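You operate a simulated robot arm through the tools that you are given. There is no shell and no other tool. Be economical: measure what you need, move in short steps, check, and stop when the job is done.

You are at the controls of a simulated robot arm. One attempt, no reset.

## Task
Put the black beaker and the white beaker on the steel tray with two posts.
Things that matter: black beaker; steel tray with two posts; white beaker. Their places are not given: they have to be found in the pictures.

It is judged by the outcome, as a careful person would: the job done as asked, and still so three seconds after it is handed in. It fails if anything else is knocked over, pushed out of place, dropped, spilled or broken.

## Robot
A 6-joint arm with a two-finger parallel gripper, fixed in place. Base frame: the origin is at the foot of the arm, x ahead of it, y to its left, z up; the work surface is at about z = 850. Lengths are in mm, angles in degrees, forces in N, time in s.
With the tool pointing down near the work surface it reaches from about 260 to 680 mm from the base axis. Its first joint turns from -66.0 to 66.0 degrees. Payload 2.9 kg.
The TCP is the grasp point between the finger pads, 30 mm short of the fingertips. In the tool frame z runs along the fingers and y along their closing line. Largest opening 110 mm; finger width 20, thickness 10; the body of the gripper, 48 by 112 mm, starts 55 mm behind the TCP.
Orientation is that of the tool frame in the base frame, as a unit quaternion [w, x, y, z]. With the fingers straight down and closing along the base's y, the tool's x points along the base's -x, its y along +y and its z along -z.

## Interface
- The arm moves only by the tool apply_moves. Its argument "steps" is text: rows parted by semicolons, each of 7 numbers parted by spaces: the turn, a rotation vector about the tool's x, y, z in degrees, then the shift along the tool's x, y, z in mm, then the finger opening in mm, from 0 to 110. In form: rx ry rz dx dy dz fingers; .... A call has 1 to 10 rows; each row is the pose to reach, as a shift and turn from the pose commanded when the call began, along the tool's axes at that moment. A row lasts 0.2 s, in which the tool goes at most 50 mm and 8.6 degrees; a call with a longer step from one row to the next is refused whole, and so is a gripper value outside its range. A pose out of reach is approached as far as the arm can. The call stops where the force on the tool passes 40 N (or 10 N more than at its start, if that is more) or the arm is blocked; 0.2 s more then pass. The fingers move at their own pace (about 108 mm/s each) and stop on an object; they squeeze with about 28 N. The grip force told is the motor's: it shows also when the fingers shut on nothing. Time passes only in rows, and 0.2 s behind the last, so rows that repeat a pose let the fingers close. The reply holds the time, the measured pose of the TCP, the force on the tool along the base axes, the opening and the grip force, in the units named above and with some noise, and new pictures: "views" is both (left out), scene, wrist or none.
- Cameras (640 x 400 px; columns grow to the right, rows downward): "scene" is fixed at [78.2, 429.5, 1389]; the picture's right is [-0.76, -0.64, 0.00], its down [-0.33, 0.40, -0.85] and it looks along [0.55, -0.65, -0.52] (base axes); focal length 314 px, centre (320, 200). "wrist" rides on the gripper at [-36, 0, -57] in the tool frame; the picture's right is [0.00, -1.00, 0.00], its down [0.97, 0.00, -0.24] and it looks along [0.24, 0.00, 0.97] (tool axes); focal length 218 px, centre (320, 200).
- locate(camera, pixels): there is no depth. For up to 12 entries [column, row, z] of the newest picture of that camera ("zoom" is the newest enlarged one), the place [x, y] in the base frame at which the ray of that pixel passes the height z, good to about 2 mm. It takes no simulated time.
- enlarge(camera, box): a new picture of the part [left, top, right, bottom] of that camera's present view, enlarged. It takes no simulated time.
- hand_in(): hands the job in; it is judged then, once.

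Go step by step. Measure first, check grasps and placings, and put right what went wrong. The budget is 60 turns and 120 pictures, counting those below and the enlarged ones. Unless the task says otherwise, let go and move clear before handing in, and close with one line.

The tools are called after "Emit:" as a command line: name --argument value ..., lists and objects as JSON in quotes. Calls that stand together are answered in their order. apply_moves: Moves the arm, as the interface text tells. Its arguments: {"type":"object","properties":{"steps":{"type":"string"},"views":{"type":"string","enum":["both","scene","wrist","none"]}},"required":["steps"]} The other tools are called the same way: locate (camera, pixels) gives the place at which the rays of pixels pass given heights; enlarge (camera, box) takes an enlarged picture of a part of a camera's view; hand_in () hands the job in.

At the start:

```text
t: 0.0
tool_pos: [325.8, -179.4, 1148.6]
ee_rot: [0.0, 0.0, 1.0, 0.0]
ft_force: [0.5, -1.0, 0.1]
opening: 109.6
gripper_force: 0.0
```

scene: 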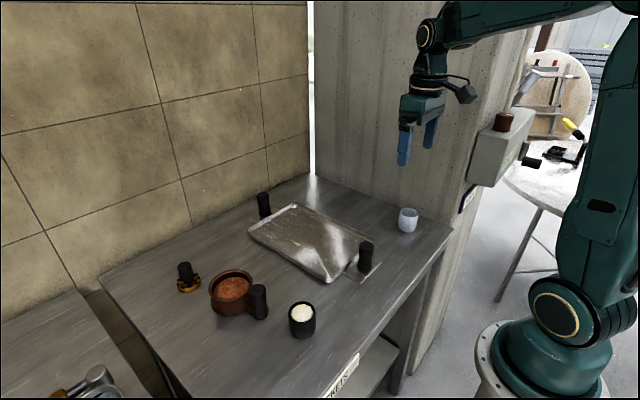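
wrist: 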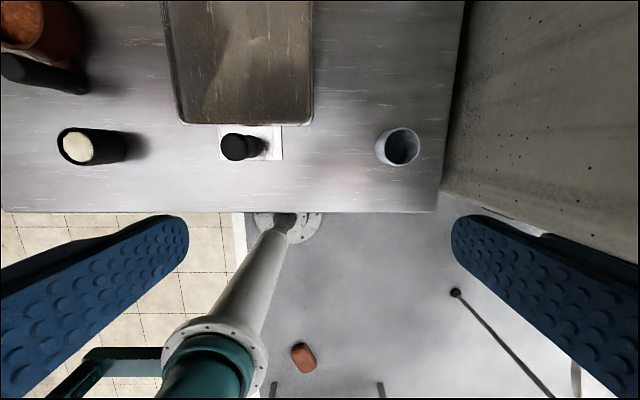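

The black beaker (scene 302,320) appears filled with something pale, the white one is at (408,220), and the tray lies at about (310,240) with posts at (264,205) and (365,257). I'll enlarge and measure first.

Emit:
enlarge --camera "scene" --box '[230, 170, 450, 350]'

Emit:
enlarge --camera "wrist" --box '[0, 0, 450, 220]'

Emit:
locate --camera "scene" --pixels '[[302, 335, 850], [302, 308, 910], [408, 230, 850], [408, 212, 900], [293, 204, 860], [249, 230, 860], [328, 282, 860], [372, 242, 860], [365, 272, 855], [264, 217, 855]]'

Emit:
locate --camera "wrist" --pixels '[[78, 147, 910], [403, 147, 900], [178, 123, 860], [310, 124, 860], [162, 0, 860], [312, 0, 860], [236, 147, 900], [250, 160, 852], [265, 147, 852], [120, 145, 850], [390, 147, 850]]'

```text
2.22 times, centred on (340, 260) of scene
```

zoom: 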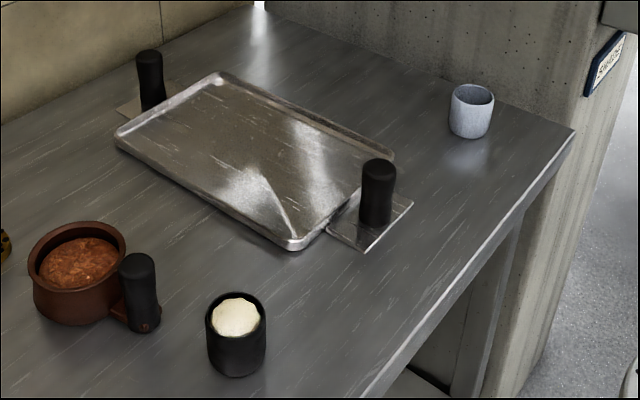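

```text
1.42 times, centred on (225, 110) of wrist
```

zoom: 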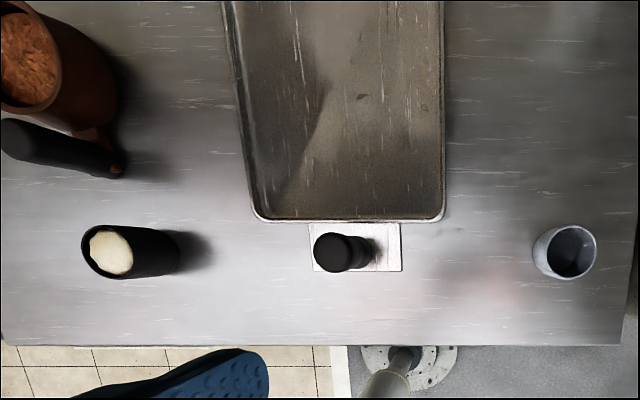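

```text
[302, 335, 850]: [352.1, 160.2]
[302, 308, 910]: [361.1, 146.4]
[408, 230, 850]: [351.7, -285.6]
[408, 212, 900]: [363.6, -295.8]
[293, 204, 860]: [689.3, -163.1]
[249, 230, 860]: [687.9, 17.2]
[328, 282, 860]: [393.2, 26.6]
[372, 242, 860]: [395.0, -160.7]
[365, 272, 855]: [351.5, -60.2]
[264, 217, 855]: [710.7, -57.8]
```

```text
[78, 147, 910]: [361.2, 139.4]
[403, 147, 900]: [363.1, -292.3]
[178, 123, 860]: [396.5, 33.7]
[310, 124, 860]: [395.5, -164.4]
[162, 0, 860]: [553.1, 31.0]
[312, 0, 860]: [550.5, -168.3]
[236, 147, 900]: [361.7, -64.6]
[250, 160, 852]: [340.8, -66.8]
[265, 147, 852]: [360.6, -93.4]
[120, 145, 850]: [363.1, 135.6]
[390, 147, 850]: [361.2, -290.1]
```

Tray spans about x 394–690, y −163…30. Black beaker is near (362,140), white near (362,−291) beside the wall. I'll move above the black beaker at z≈1060 to look, and check the pan handle and the wall line.

Emit:
locate --camera "scene" --pixels '[[258, 318, 852], [258, 290, 900], [453, 230, 850], [420, 217, 850], [390, 205, 850], [290, 320, 890], [316, 320, 890], [302, 339, 850]]'

Emit:
apply_moves --steps "0 0 0 -5 45 10 109; 0 0 0 -10 92 20 109; 0 0 0 -15 138 30 109; 0 0 0 -20 184 40 109; 0 0 0 -25 230 50 109; 0 0 0 -30 275 65 109; 0 0 0 -36 320 80 109; 0 0 0 -36 320 88 109"

```text
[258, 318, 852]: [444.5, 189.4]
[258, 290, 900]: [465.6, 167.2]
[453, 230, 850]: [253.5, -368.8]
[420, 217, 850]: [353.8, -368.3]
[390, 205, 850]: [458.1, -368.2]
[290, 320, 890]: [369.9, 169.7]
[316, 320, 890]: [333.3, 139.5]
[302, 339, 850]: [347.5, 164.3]
```

```text
t: 1.8
tool_pos: [360.9, 140.7, 1060.7]
ee_rot: [0.0, 0.0, 1.0, 0.0]
ft_force: [-0.2, -0.3, 0.7]
opening: 109.0
gripper_force: 0.0
```

scene: 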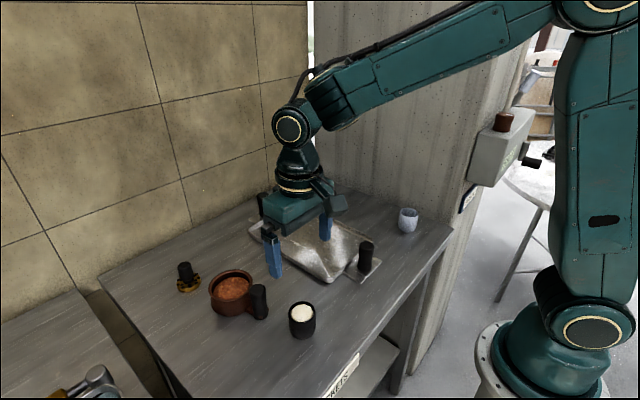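
wrist: 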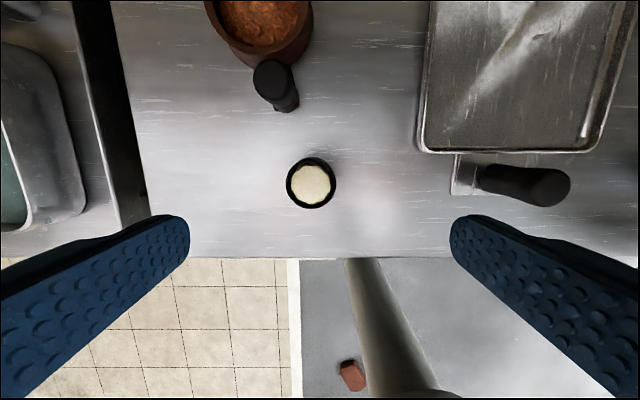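

The beaker is below at wrist (311,183), open at top and full. I'll fix its centre and rim height using both views.

Emit:
locate --camera "wrist" --pixels '[[311, 183, 900], [311, 183, 915], [311, 183, 930], [286, 183, 910], [336, 183, 910], [311, 158, 910], [311, 209, 910], [275, 87, 910], [418, 150, 860]]'

Emit:
enlarge --camera "scene" --box '[262, 280, 342, 350]'

Emit:
locate --camera "scene" --pixels '[[302, 312, 900], [302, 312, 915], [302, 312, 930], [408, 212, 890], [408, 212, 900], [408, 212, 910]]'

```text
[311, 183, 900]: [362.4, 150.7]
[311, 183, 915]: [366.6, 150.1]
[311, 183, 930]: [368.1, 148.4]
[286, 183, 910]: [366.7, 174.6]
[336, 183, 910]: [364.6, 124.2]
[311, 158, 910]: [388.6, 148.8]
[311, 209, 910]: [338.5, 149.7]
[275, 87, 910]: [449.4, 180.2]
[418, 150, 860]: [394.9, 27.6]
```

```text
5.71 times, centred on (302, 315) of scene
```

zoom: 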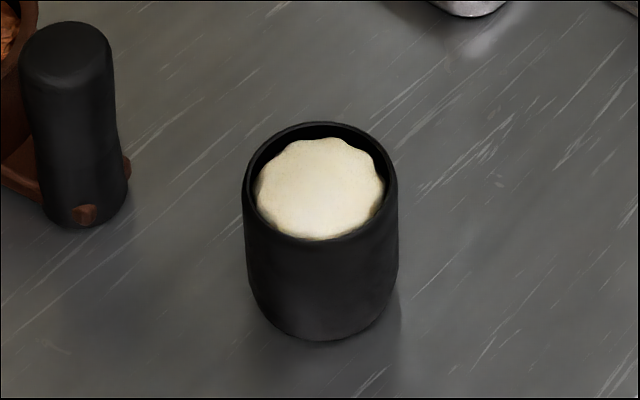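

```text
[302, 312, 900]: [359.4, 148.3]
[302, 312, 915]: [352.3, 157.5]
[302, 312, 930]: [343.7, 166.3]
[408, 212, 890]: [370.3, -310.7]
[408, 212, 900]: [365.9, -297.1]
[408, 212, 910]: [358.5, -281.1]
```

Black beaker centre ≈ (362,150), rim ≈ z 900, diameter ≈ 50. I'll line up and descend to z≈887, staying open.

Emit:
apply_moves --steps "0 0 0 -1.5 9.5 30 109; 0 0 0 -1.5 9.5 70 109; 0 0 0 -1.5 9.5 110 109; 0 0 0 -1.5 9.5 140 109; 0 0 0 -1.5 9.5 160 109; 0 0 0 -1.5 9.5 173 109; 0 0 0 -1.5 9.5 173 109"

```text
t: 3.4
tool_pos: [361.6, 148.5, 887.3]
ee_rot: [0.0, 0.0, 1.0, 0.001]
ft_force: [-0.6, 0.3, -0.4]
opening: 109.1
gripper_force: 0.0
```

scene: 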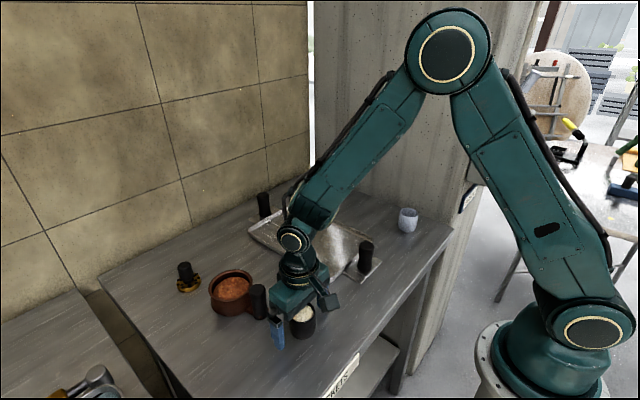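
wrist: 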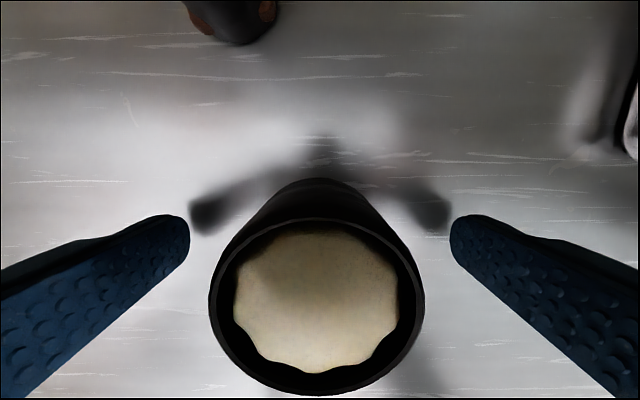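

The beaker sits between the fingers, rim centred at wrist (317,306). I'll check the fore-aft centring before closing.

Emit:
locate --camera "wrist" --pixels '[[317, 306, 900], [317, 218, 900], [317, 394, 900], [209, 306, 900], [424, 306, 900], [317, 306, 905], [317, 306, 910]]'

```text
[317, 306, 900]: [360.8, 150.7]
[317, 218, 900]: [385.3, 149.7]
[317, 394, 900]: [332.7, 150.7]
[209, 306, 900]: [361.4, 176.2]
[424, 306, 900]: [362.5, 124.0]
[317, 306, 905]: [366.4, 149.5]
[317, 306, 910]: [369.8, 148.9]
```

Centred within 2 mm; closing gently and then lifting a little.

Emit:
apply_moves --steps "0 0 0 1.5 1 0 80; 0 0 0 1.5 1 0 62; 0 0 0 1.5 1 0 54; 0 0 0 1.5 1 0 48; 0 0 0 1.5 1 0 45; 0 0 0 1.5 1 0 45; 0 0 0 1.5 1 -5 45; 0 0 0 1.5 1 -15 45; 0 0 0 1.5 1 -30 45"

```text
t: 5.4
tool_pos: [362.4, 150.1, 917.7]
ee_rot: [0.0, 0.0, 1.0, 0.0]
ft_force: [0.1, 0.3, -0.5]
opening: 50.0
gripper_force: 27.8
```

scene: 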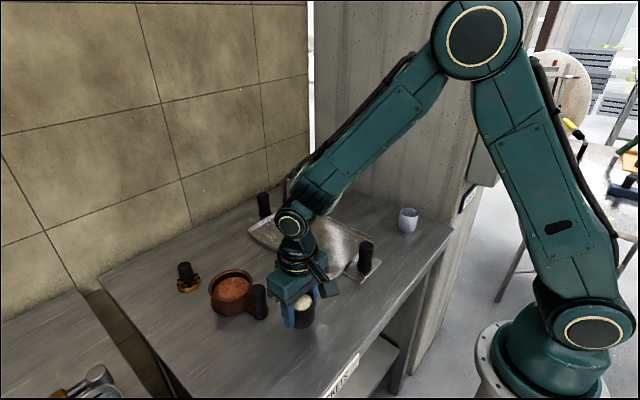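
wrist: 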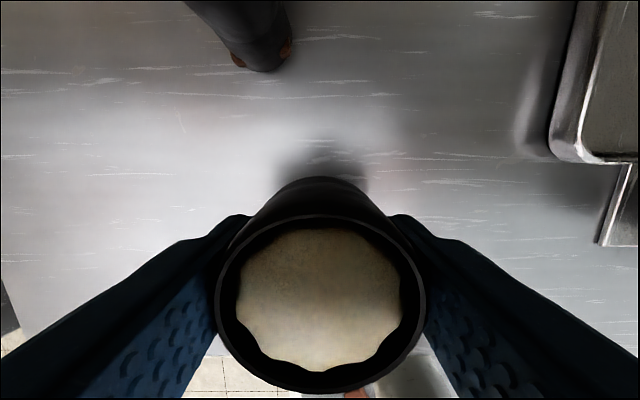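

The beaker is held firmly (opening 50, 27.8 N) and level. I'll raise it to z≈975 and carry it smoothly toward the tray centre-far point (570,−60).

Emit:
apply_moves --steps "0 0 0 0 0 -12 45; 0 0 0 0 0 -32 45; 0 0 0 0 0 -50 45; 0 0 0 -6 -6 -57 45; 0 0 0 -20 -20 -57 45; 0 0 0 -40 -40 -57 45; 0 0 0 -62 -62 -57 45; 0 0 0 -82 -82 -57 45; 0 0 0 -96 -96 -57 45; 0 0 0 -102 -102 -57 45" --views "none"

Emit:
apply_moves --steps "0 0 0 -6 -6 0 45; 0 0 0 -20 -20 0 45; 0 0 0 -40 -40 0 45; 0 0 0 -62 -62 0 45; 0 0 0 -82 -82 0 45; 0 0 0 -98 -98 0 45; 0 0 0 -105 -108 0 45; 0 0 0 -105 -108 0 45"

```text
t: 7.6
tool_pos: [465.3, 48.8, 973.9]
ee_rot: [0.0, 0.0, 1.0, 0.0]
ft_force: [0.3, 0.0, -0.5]
opening: 50.4
gripper_force: 28.0
```

```text
t: 9.4
tool_pos: [568.2, -59.3, 973.4]
ee_rot: [0.001, 0.0, 1.0, 0.0]
ft_force: [0.8, -0.3, -1.5]
opening: 50.2
gripper_force: 28.7
```

scene: 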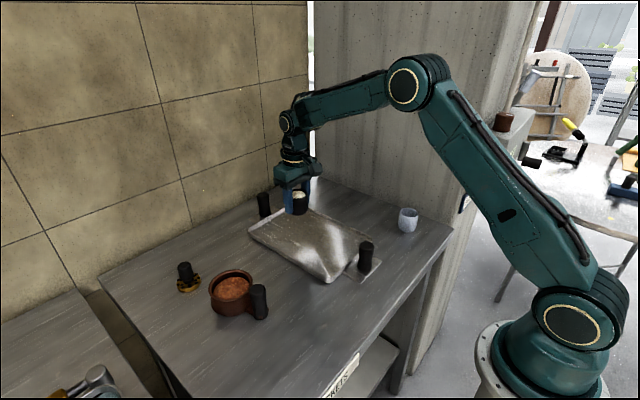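
wrist: 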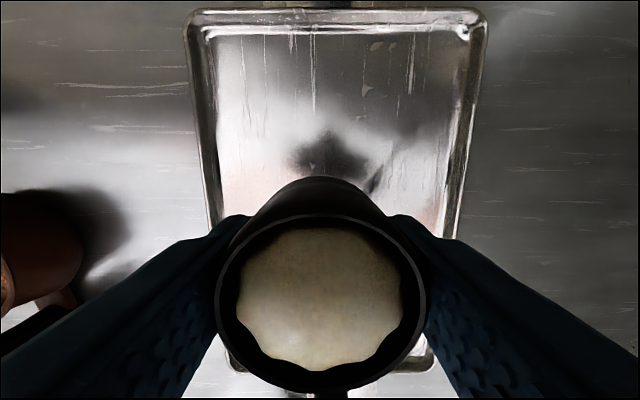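

Over the tray centre now. Descending to z≈903, then feeling for contact.

Emit:
apply_moves --steps "0 0 0 0 0 12 45; 0 0 0 0 0 30 45; 0 0 0 0 0 48 45; 0 0 0 0 0 60 45; 0 0 0 0 0 67 45; 0 0 0 0 0 70 45; 0 0 0 0 0 70 45"

```text
t: 11.0
tool_pos: [566.8, -59.8, 903.9]
ee_rot: [0.001, 0.001, 1.0, 0.0]
ft_force: [-0.2, -0.5, -0.8]
opening: 50.5
gripper_force: 27.6
```

scene: 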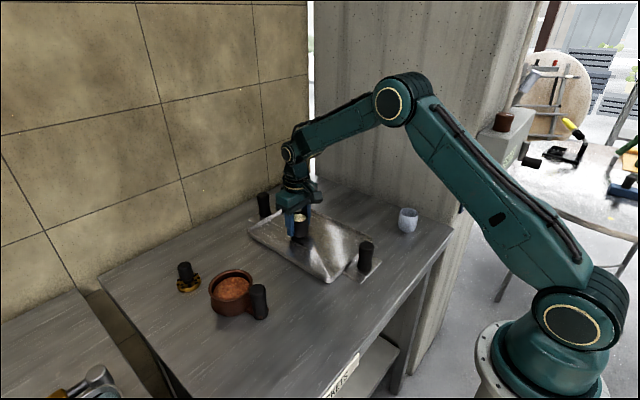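
wrist: 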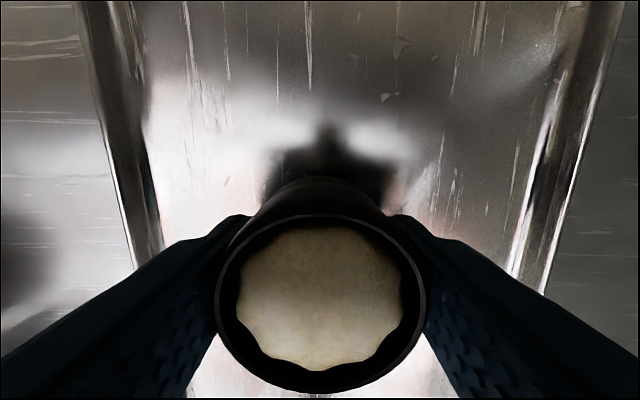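

No contact yet. Continuing down in small steps.

Emit:
apply_moves --steps "0 0 0 0 0 2 45; 0 0 0 0 0 4 45; 0 0 0 0 0 6 45; 0 0 0 0 0 7 45; 0 0 0 0 0 7 45" --views "none"

Emit:
apply_moves --steps "0 0 0 0 0 1.5 45; 0 0 0 0 0 3 45; 0 0 0 0 0 3 45" --views "none"

```text
t: 12.2
tool_pos: [568.5, -59.2, 896.9]
ee_rot: [-0.001, 0.0, 1.0, 0.0]
ft_force: [0.5, 1.0, -0.7]
opening: 50.3
gripper_force: 27.7
```

```text
t: 13.0
tool_pos: [568.3, -59.5, 893.7]
ee_rot: [0.0, 0.0, 1.0, 0.0]
ft_force: [-1.2, -0.9, -1.2]
opening: 50.3
gripper_force: 28.0
```

Emit:
apply_moves --steps "0 0 0 0 0 1 45; 0 0 0 0 0 2 45; 0 0 0 0 0 2 45" --views "none"

```text
t: 13.8
tool_pos: [566.3, -59.4, 892.6]
ee_rot: [0.0, 0.0, 1.0, 0.001]
ft_force: [-0.1, 0.3, -2.2]
opening: 50.5
gripper_force: 28.1
```

Readings still show hardly any force (−2.2 N), so contact isn't clear. Another millimetre or two, with a picture.

Emit:
apply_moves --steps "0 0 0 0 0 1 45; 0 0 0 0 0 1.5 45; 0 0 0 0 0 1.5 45" --views "none"

Emit:
enlarge --camera "scene" --box '[250, 180, 350, 260]'

```text
t: 14.6
tool_pos: [568.0, -58.6, 891.4]
ee_rot: [0.001, 0.0, 1.0, 0.0]
ft_force: [-0.2, -0.1, -1.2]
opening: 50.3
gripper_force: 27.9
```

```text
5.00 times, centred on (300, 220) of scene
```

zoom: 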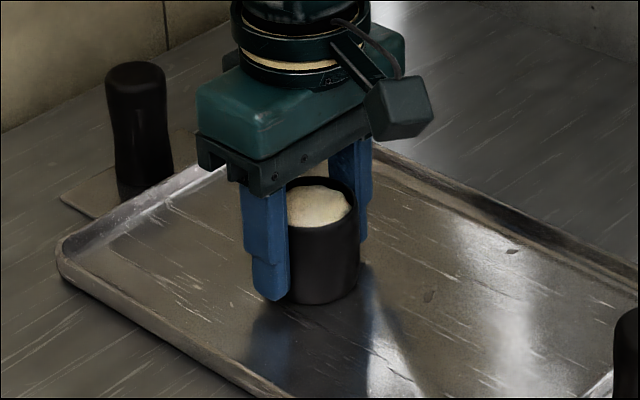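

The base is nearly on the tray floor but still force-free; going on by single millimetres.

Emit:
apply_moves --steps "0 0 0 0 0 1 45; 0 0 0 0 0 1 45" --views "none"

Emit:
apply_moves --steps "0 0 0 0 0 1 45; 0 0 0 0 0 1 45" --views "none"

```text
t: 15.2
tool_pos: [569.3, -58.3, 891.0]
ee_rot: [0.0, 0.001, 1.0, 0.0]
ft_force: [-3.0, 0.2, 8.3]
opening: 50.5
gripper_force: 28.2
```

```text
t: 15.8
tool_pos: [569.8, -59.0, 890.3]
ee_rot: [0.003, 0.0, 1.0, -0.001]
ft_force: [-3.2, 2.4, 20.8]
opening: 50.3
gripper_force: 28.0
```

Contact: upward force of 20 N at z≈890. I'll ease off 1 mm, then open slightly (fingers stay inside the rim) and rise straight up.

Emit:
apply_moves --steps "0 0 0 0 0 -1.3 50; 0 0 0 0 0 -1.3 56; 0 0 0 0 0 -1.3 66; 0 0 0 0 0 -1.3 70; 0 0 0 0 0 -5 70; 0 0 0 0 0 -20 70; 0 0 0 0 0 -50 70; 0 0 0 0 0 -85 70; 0 0 0 0 0 -125 70; 0 0 0 0 0 -165 70"

```text
t: 18.0
tool_pos: [568.8, -56.6, 1055.9]
ee_rot: [0.0, 0.001, 1.0, 0.0]
ft_force: [-0.5, -0.1, -0.2]
opening: 70.0
gripper_force: 0.1
```

scene: 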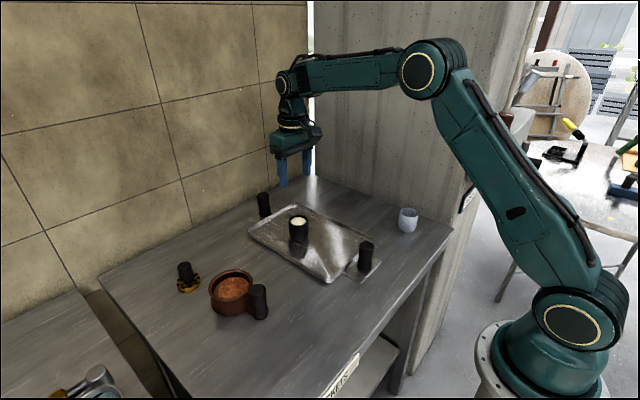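
wrist: 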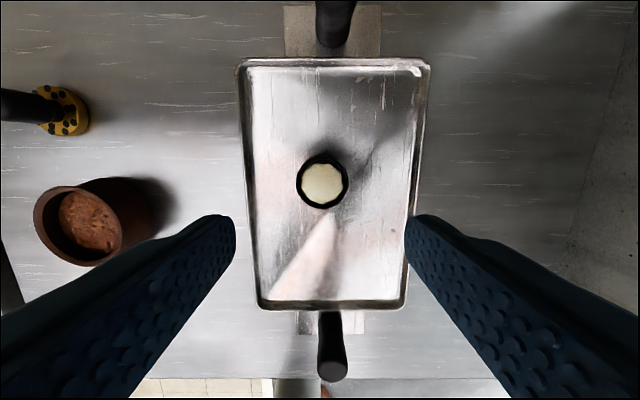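

The black beaker stands upright on the tray (wrist 322,183). Now moving over the white beaker near (363,−292).

Emit:
apply_moves --steps "0 0 0 15 -17 0 80; 0 0 0 40 -45 0 80; 0 0 0 70 -79 0 80; 0 0 0 100 -113 0 80; 0 0 0 130 -147 0 80; 0 0 0 160 -181 0 80; 0 0 0 186 -211 0 80; 0 0 0 204 -230 0 80; 0 0 0 207 -234 0 80; 0 0 0 207 -234 0 80"

```text
t: 20.2
tool_pos: [362.4, -292.1, 1055.2]
ee_rot: [0.001, 0.0, 1.0, 0.0]
ft_force: [-0.4, 0.6, -0.2]
opening: 80.0
gripper_force: 0.2
```

scene: 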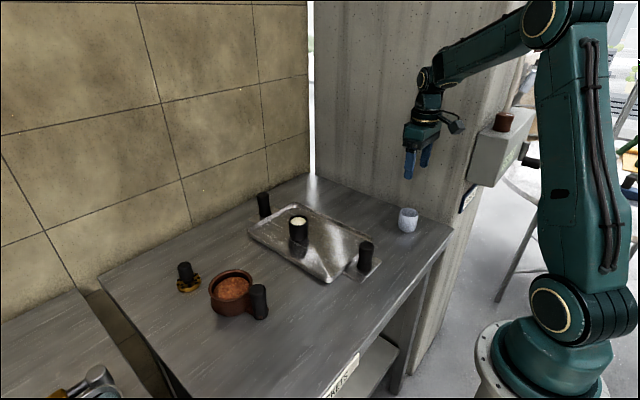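
wrist: 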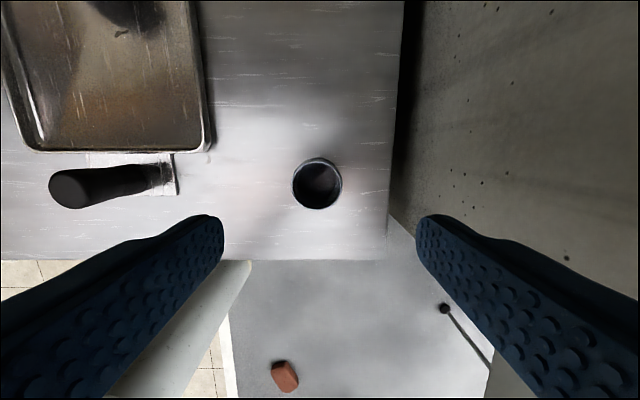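

White beaker rim centred at wrist (317,183). Fixing its centre and the wall line.

Emit:
locate --camera "wrist" --pixels '[[317, 183, 895], [317, 158, 895], [317, 209, 895], [292, 183, 895], [342, 183, 895], [388, 200, 850], [405, 50, 850], [317, 183, 905]]'

Emit:
enlarge --camera "scene" --box '[378, 190, 438, 240]'

Emit:
enlarge --camera "wrist" --box '[270, 140, 430, 240]'

```text
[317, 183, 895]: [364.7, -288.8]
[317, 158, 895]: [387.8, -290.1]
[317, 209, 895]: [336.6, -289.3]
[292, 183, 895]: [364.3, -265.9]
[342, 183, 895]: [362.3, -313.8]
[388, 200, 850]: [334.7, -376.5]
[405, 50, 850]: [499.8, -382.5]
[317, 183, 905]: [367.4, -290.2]
```

```text
8.00 times, centred on (408, 215) of scene
```

zoom: 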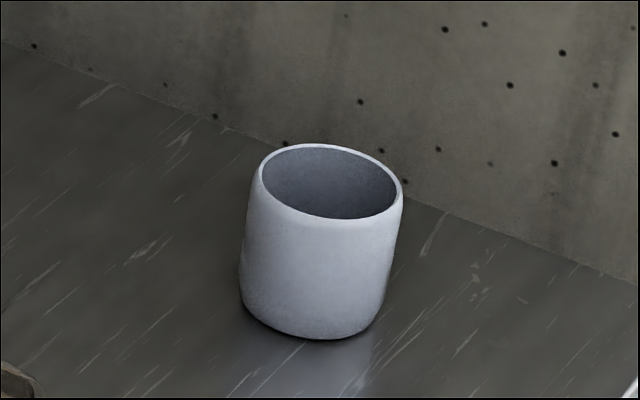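

```text
4.00 times, centred on (350, 190) of wrist
```

zoom: 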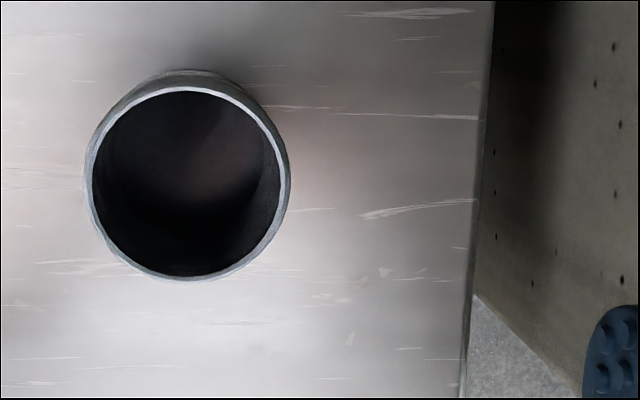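

White beaker is empty, centre ≈ (363,−290), diameter ≈ 50; wall at ≈ −372, enough room with an opening of 80. Descending to z≈887.

Emit:
apply_moves --steps "0 0 0 0 2 20 80; 0 0 0 0 2 60 80; 0 0 0 0 2 100 80; 0 0 0 0 2 130 80; 0 0 0 0 2 150 80; 0 0 0 0 2 162 80; 0 0 0 0 2 168 80; 0 0 0 0 2 168 80"

```text
t: 22.0
tool_pos: [360.7, -289.6, 886.3]
ee_rot: [0.001, 0.0, 1.0, 0.0]
ft_force: [-0.2, -0.9, 0.1]
opening: 79.9
gripper_force: 0.1
```

scene: 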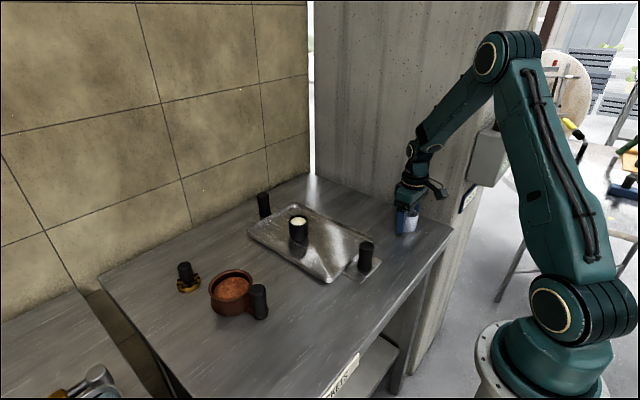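
wrist: 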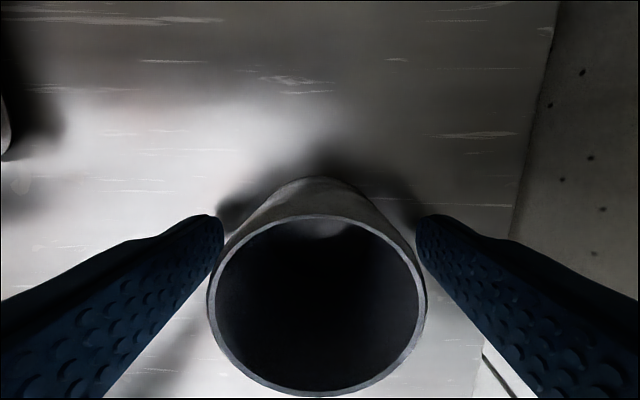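

The beaker is centred between the fingers (rim about wrist 317,306, as with the black one). Closing and lifting.

Emit:
apply_moves --steps "0 0 0 0 0 0 62; 0 0 0 0 0 0 54; 0 0 0 0 0 0 48; 0 0 0 0 0 0 45; 0 0 0 0 0 0 45; 0 0 0 0 0 -5 45; 0 0 0 0 0 -20 45; 0 0 0 0 0 -45 45; 0 0 0 0 0 -75 45; 0 0 0 0 0 -90 45"

```text
t: 24.2
tool_pos: [360.1, -291.7, 975.8]
ee_rot: [0.0, 0.0, 1.0, -0.001]
ft_force: [0.1, -0.2, -1.8]
opening: 50.3
gripper_force: 28.1
```

scene: 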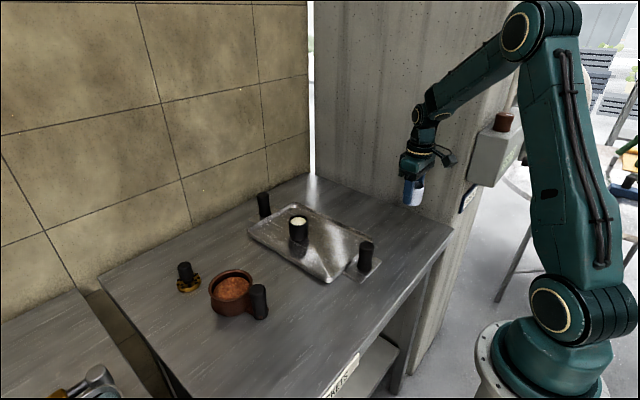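
wrist: 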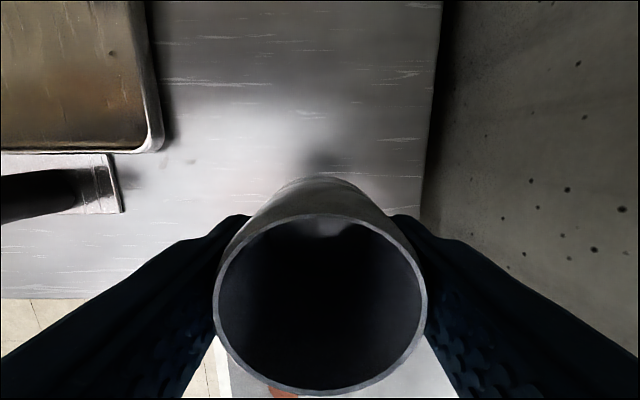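

White beaker held (50.3 mm, 28 N). Carrying it to (475,−62), about 95 mm nearer than the black one.

Emit:
apply_moves --steps "0 0 0 -10 8 0 45; 0 0 0 -30 25 0 45; 0 0 0 -55 50 0 45; 0 0 0 -80 82 0 45; 0 0 0 -100 117 0 45; 0 0 0 -110 153 0 45; 0 0 0 -113 187 0 45; 0 0 0 -113 214 0 45; 0 0 0 -113 229 0 45; 0 0 0 -113 229 0 45" --views "none"

Emit:
apply_moves --steps "0 0 0 0 0 12 45; 0 0 0 0 0 30 45; 0 0 0 0 0 48 45; 0 0 0 0 0 62 45; 0 0 0 0 0 71 45; 0 0 0 0 0 76 45; 0 0 0 0 0 76 45"

```text
t: 26.4
tool_pos: [475.6, -64.4, 977.9]
ee_rot: [0.0, 0.0, 1.0, 0.0]
ft_force: [-0.8, 0.7, -2.0]
opening: 50.2
gripper_force: 28.1
```

```text
t: 28.0
tool_pos: [473.6, -63.3, 899.1]
ee_rot: [0.0, 0.0, 1.0, 0.0]
ft_force: [-0.7, 0.0, -1.0]
opening: 50.3
gripper_force: 27.5
```

scene: 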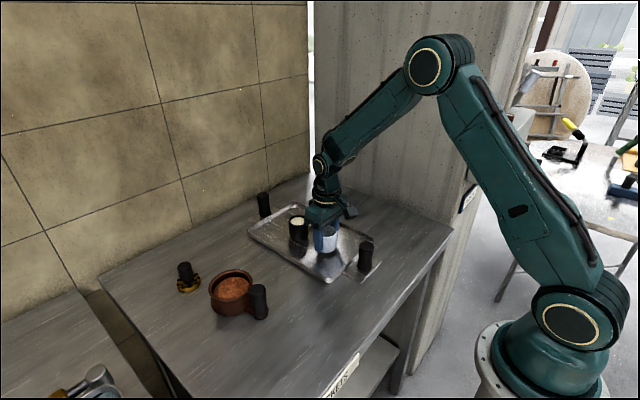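
wrist: 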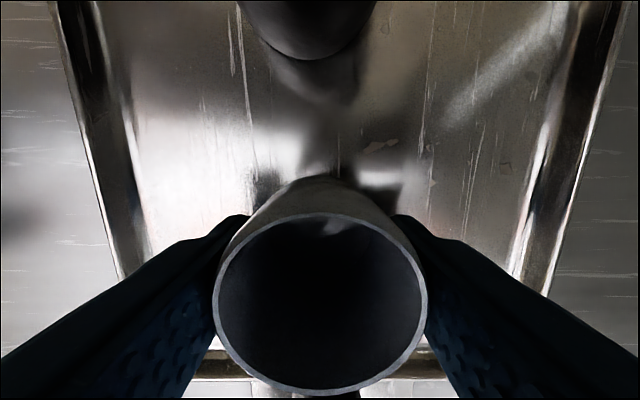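

At z≈899, clear of the black beaker. Contact is expected near 890; going down gently.

Emit:
apply_moves --steps "0 0 0 0 0 3 45; 0 0 0 0 0 6 45; 0 0 0 0 0 8 45; 0 0 0 0 0 8 45" --views "none"

Emit:
apply_moves --steps "0 0 0 0 0 1 45; 0 0 0 0 0 1 45" --views "none"

```text
t: 29.0
tool_pos: [473.9, -62.5, 892.1]
ee_rot: [0.0, 0.001, 1.0, 0.0]
ft_force: [-0.3, -0.3, -1.8]
opening: 50.3
gripper_force: 28.2
```

```text
t: 29.6
tool_pos: [474.1, -63.2, 891.0]
ee_rot: [-0.001, 0.001, 1.0, -0.001]
ft_force: [0.0, 0.5, 1.1]
opening: 50.6
gripper_force: 27.9
```

Emit:
apply_moves --steps "0 0 0 0 0 1 45; 0 0 0 0 0 1 45" --views "none"

```text
t: 30.2
tool_pos: [474.8, -62.9, 892.2]
ee_rot: [0.001, 0.0, 1.0, 0.0]
ft_force: [-2.6, -1.1, 15.8]
opening: 50.4
gripper_force: 27.8
```

Contact (15.8 N). Easing off 1 mm, opening and rising straight up.

Emit:
apply_moves --steps "0 0 0 0 0 -1 50; 0 0 0 0 0 -1 56; 0 0 0 0 0 -1 66; 0 0 0 0 0 -1 70; 0 0 0 0 0 -5 70; 0 0 0 0 0 -20 70; 0 0 0 0 0 -50 70; 0 0 0 0 0 -85 70; 0 0 0 0 0 -125 70; 0 0 0 0 0 -165 70"

Emit:
enlarge --camera "scene" --box '[230, 180, 390, 290]'

```text
t: 32.4
tool_pos: [475.3, -64.0, 1053.4]
ee_rot: [0.0, 0.001, 1.0, 0.001]
ft_force: [-0.2, 0.6, 0.5]
opening: 70.1
gripper_force: 0.1
```

scene: 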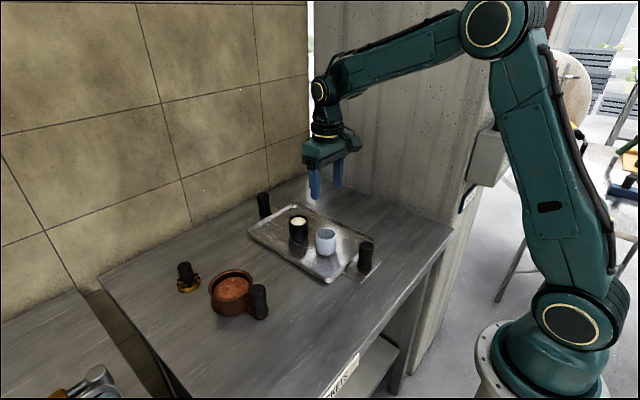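
wrist: 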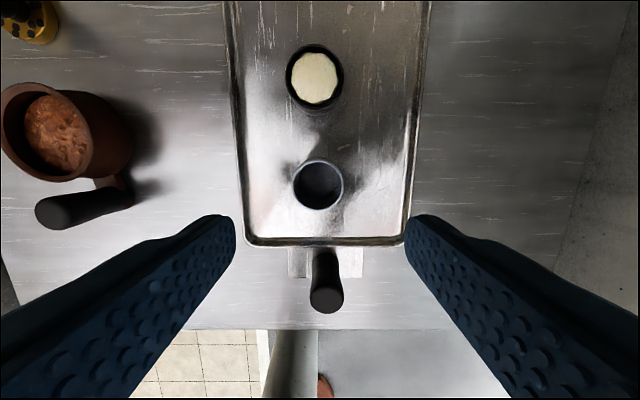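

```text
3.64 times, centred on (310, 235) of scene
```

zoom: 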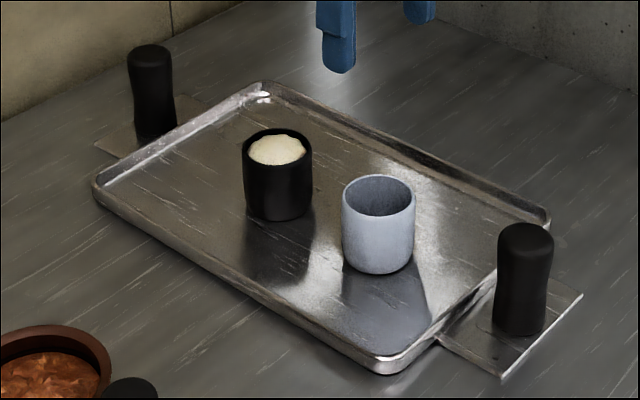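

Both beakers stand upright on the tray (zoom 277,175 and 378,225), the black one's contents are intact, nothing else has moved, and the gripper is clear. Handing in.

Emit:
hand_in

```text
The job is handed in.
```

The black beaker and the white beaker are both standing upright on the steel tray with two posts; nothing was spilled or knocked over, and the job is handed in.
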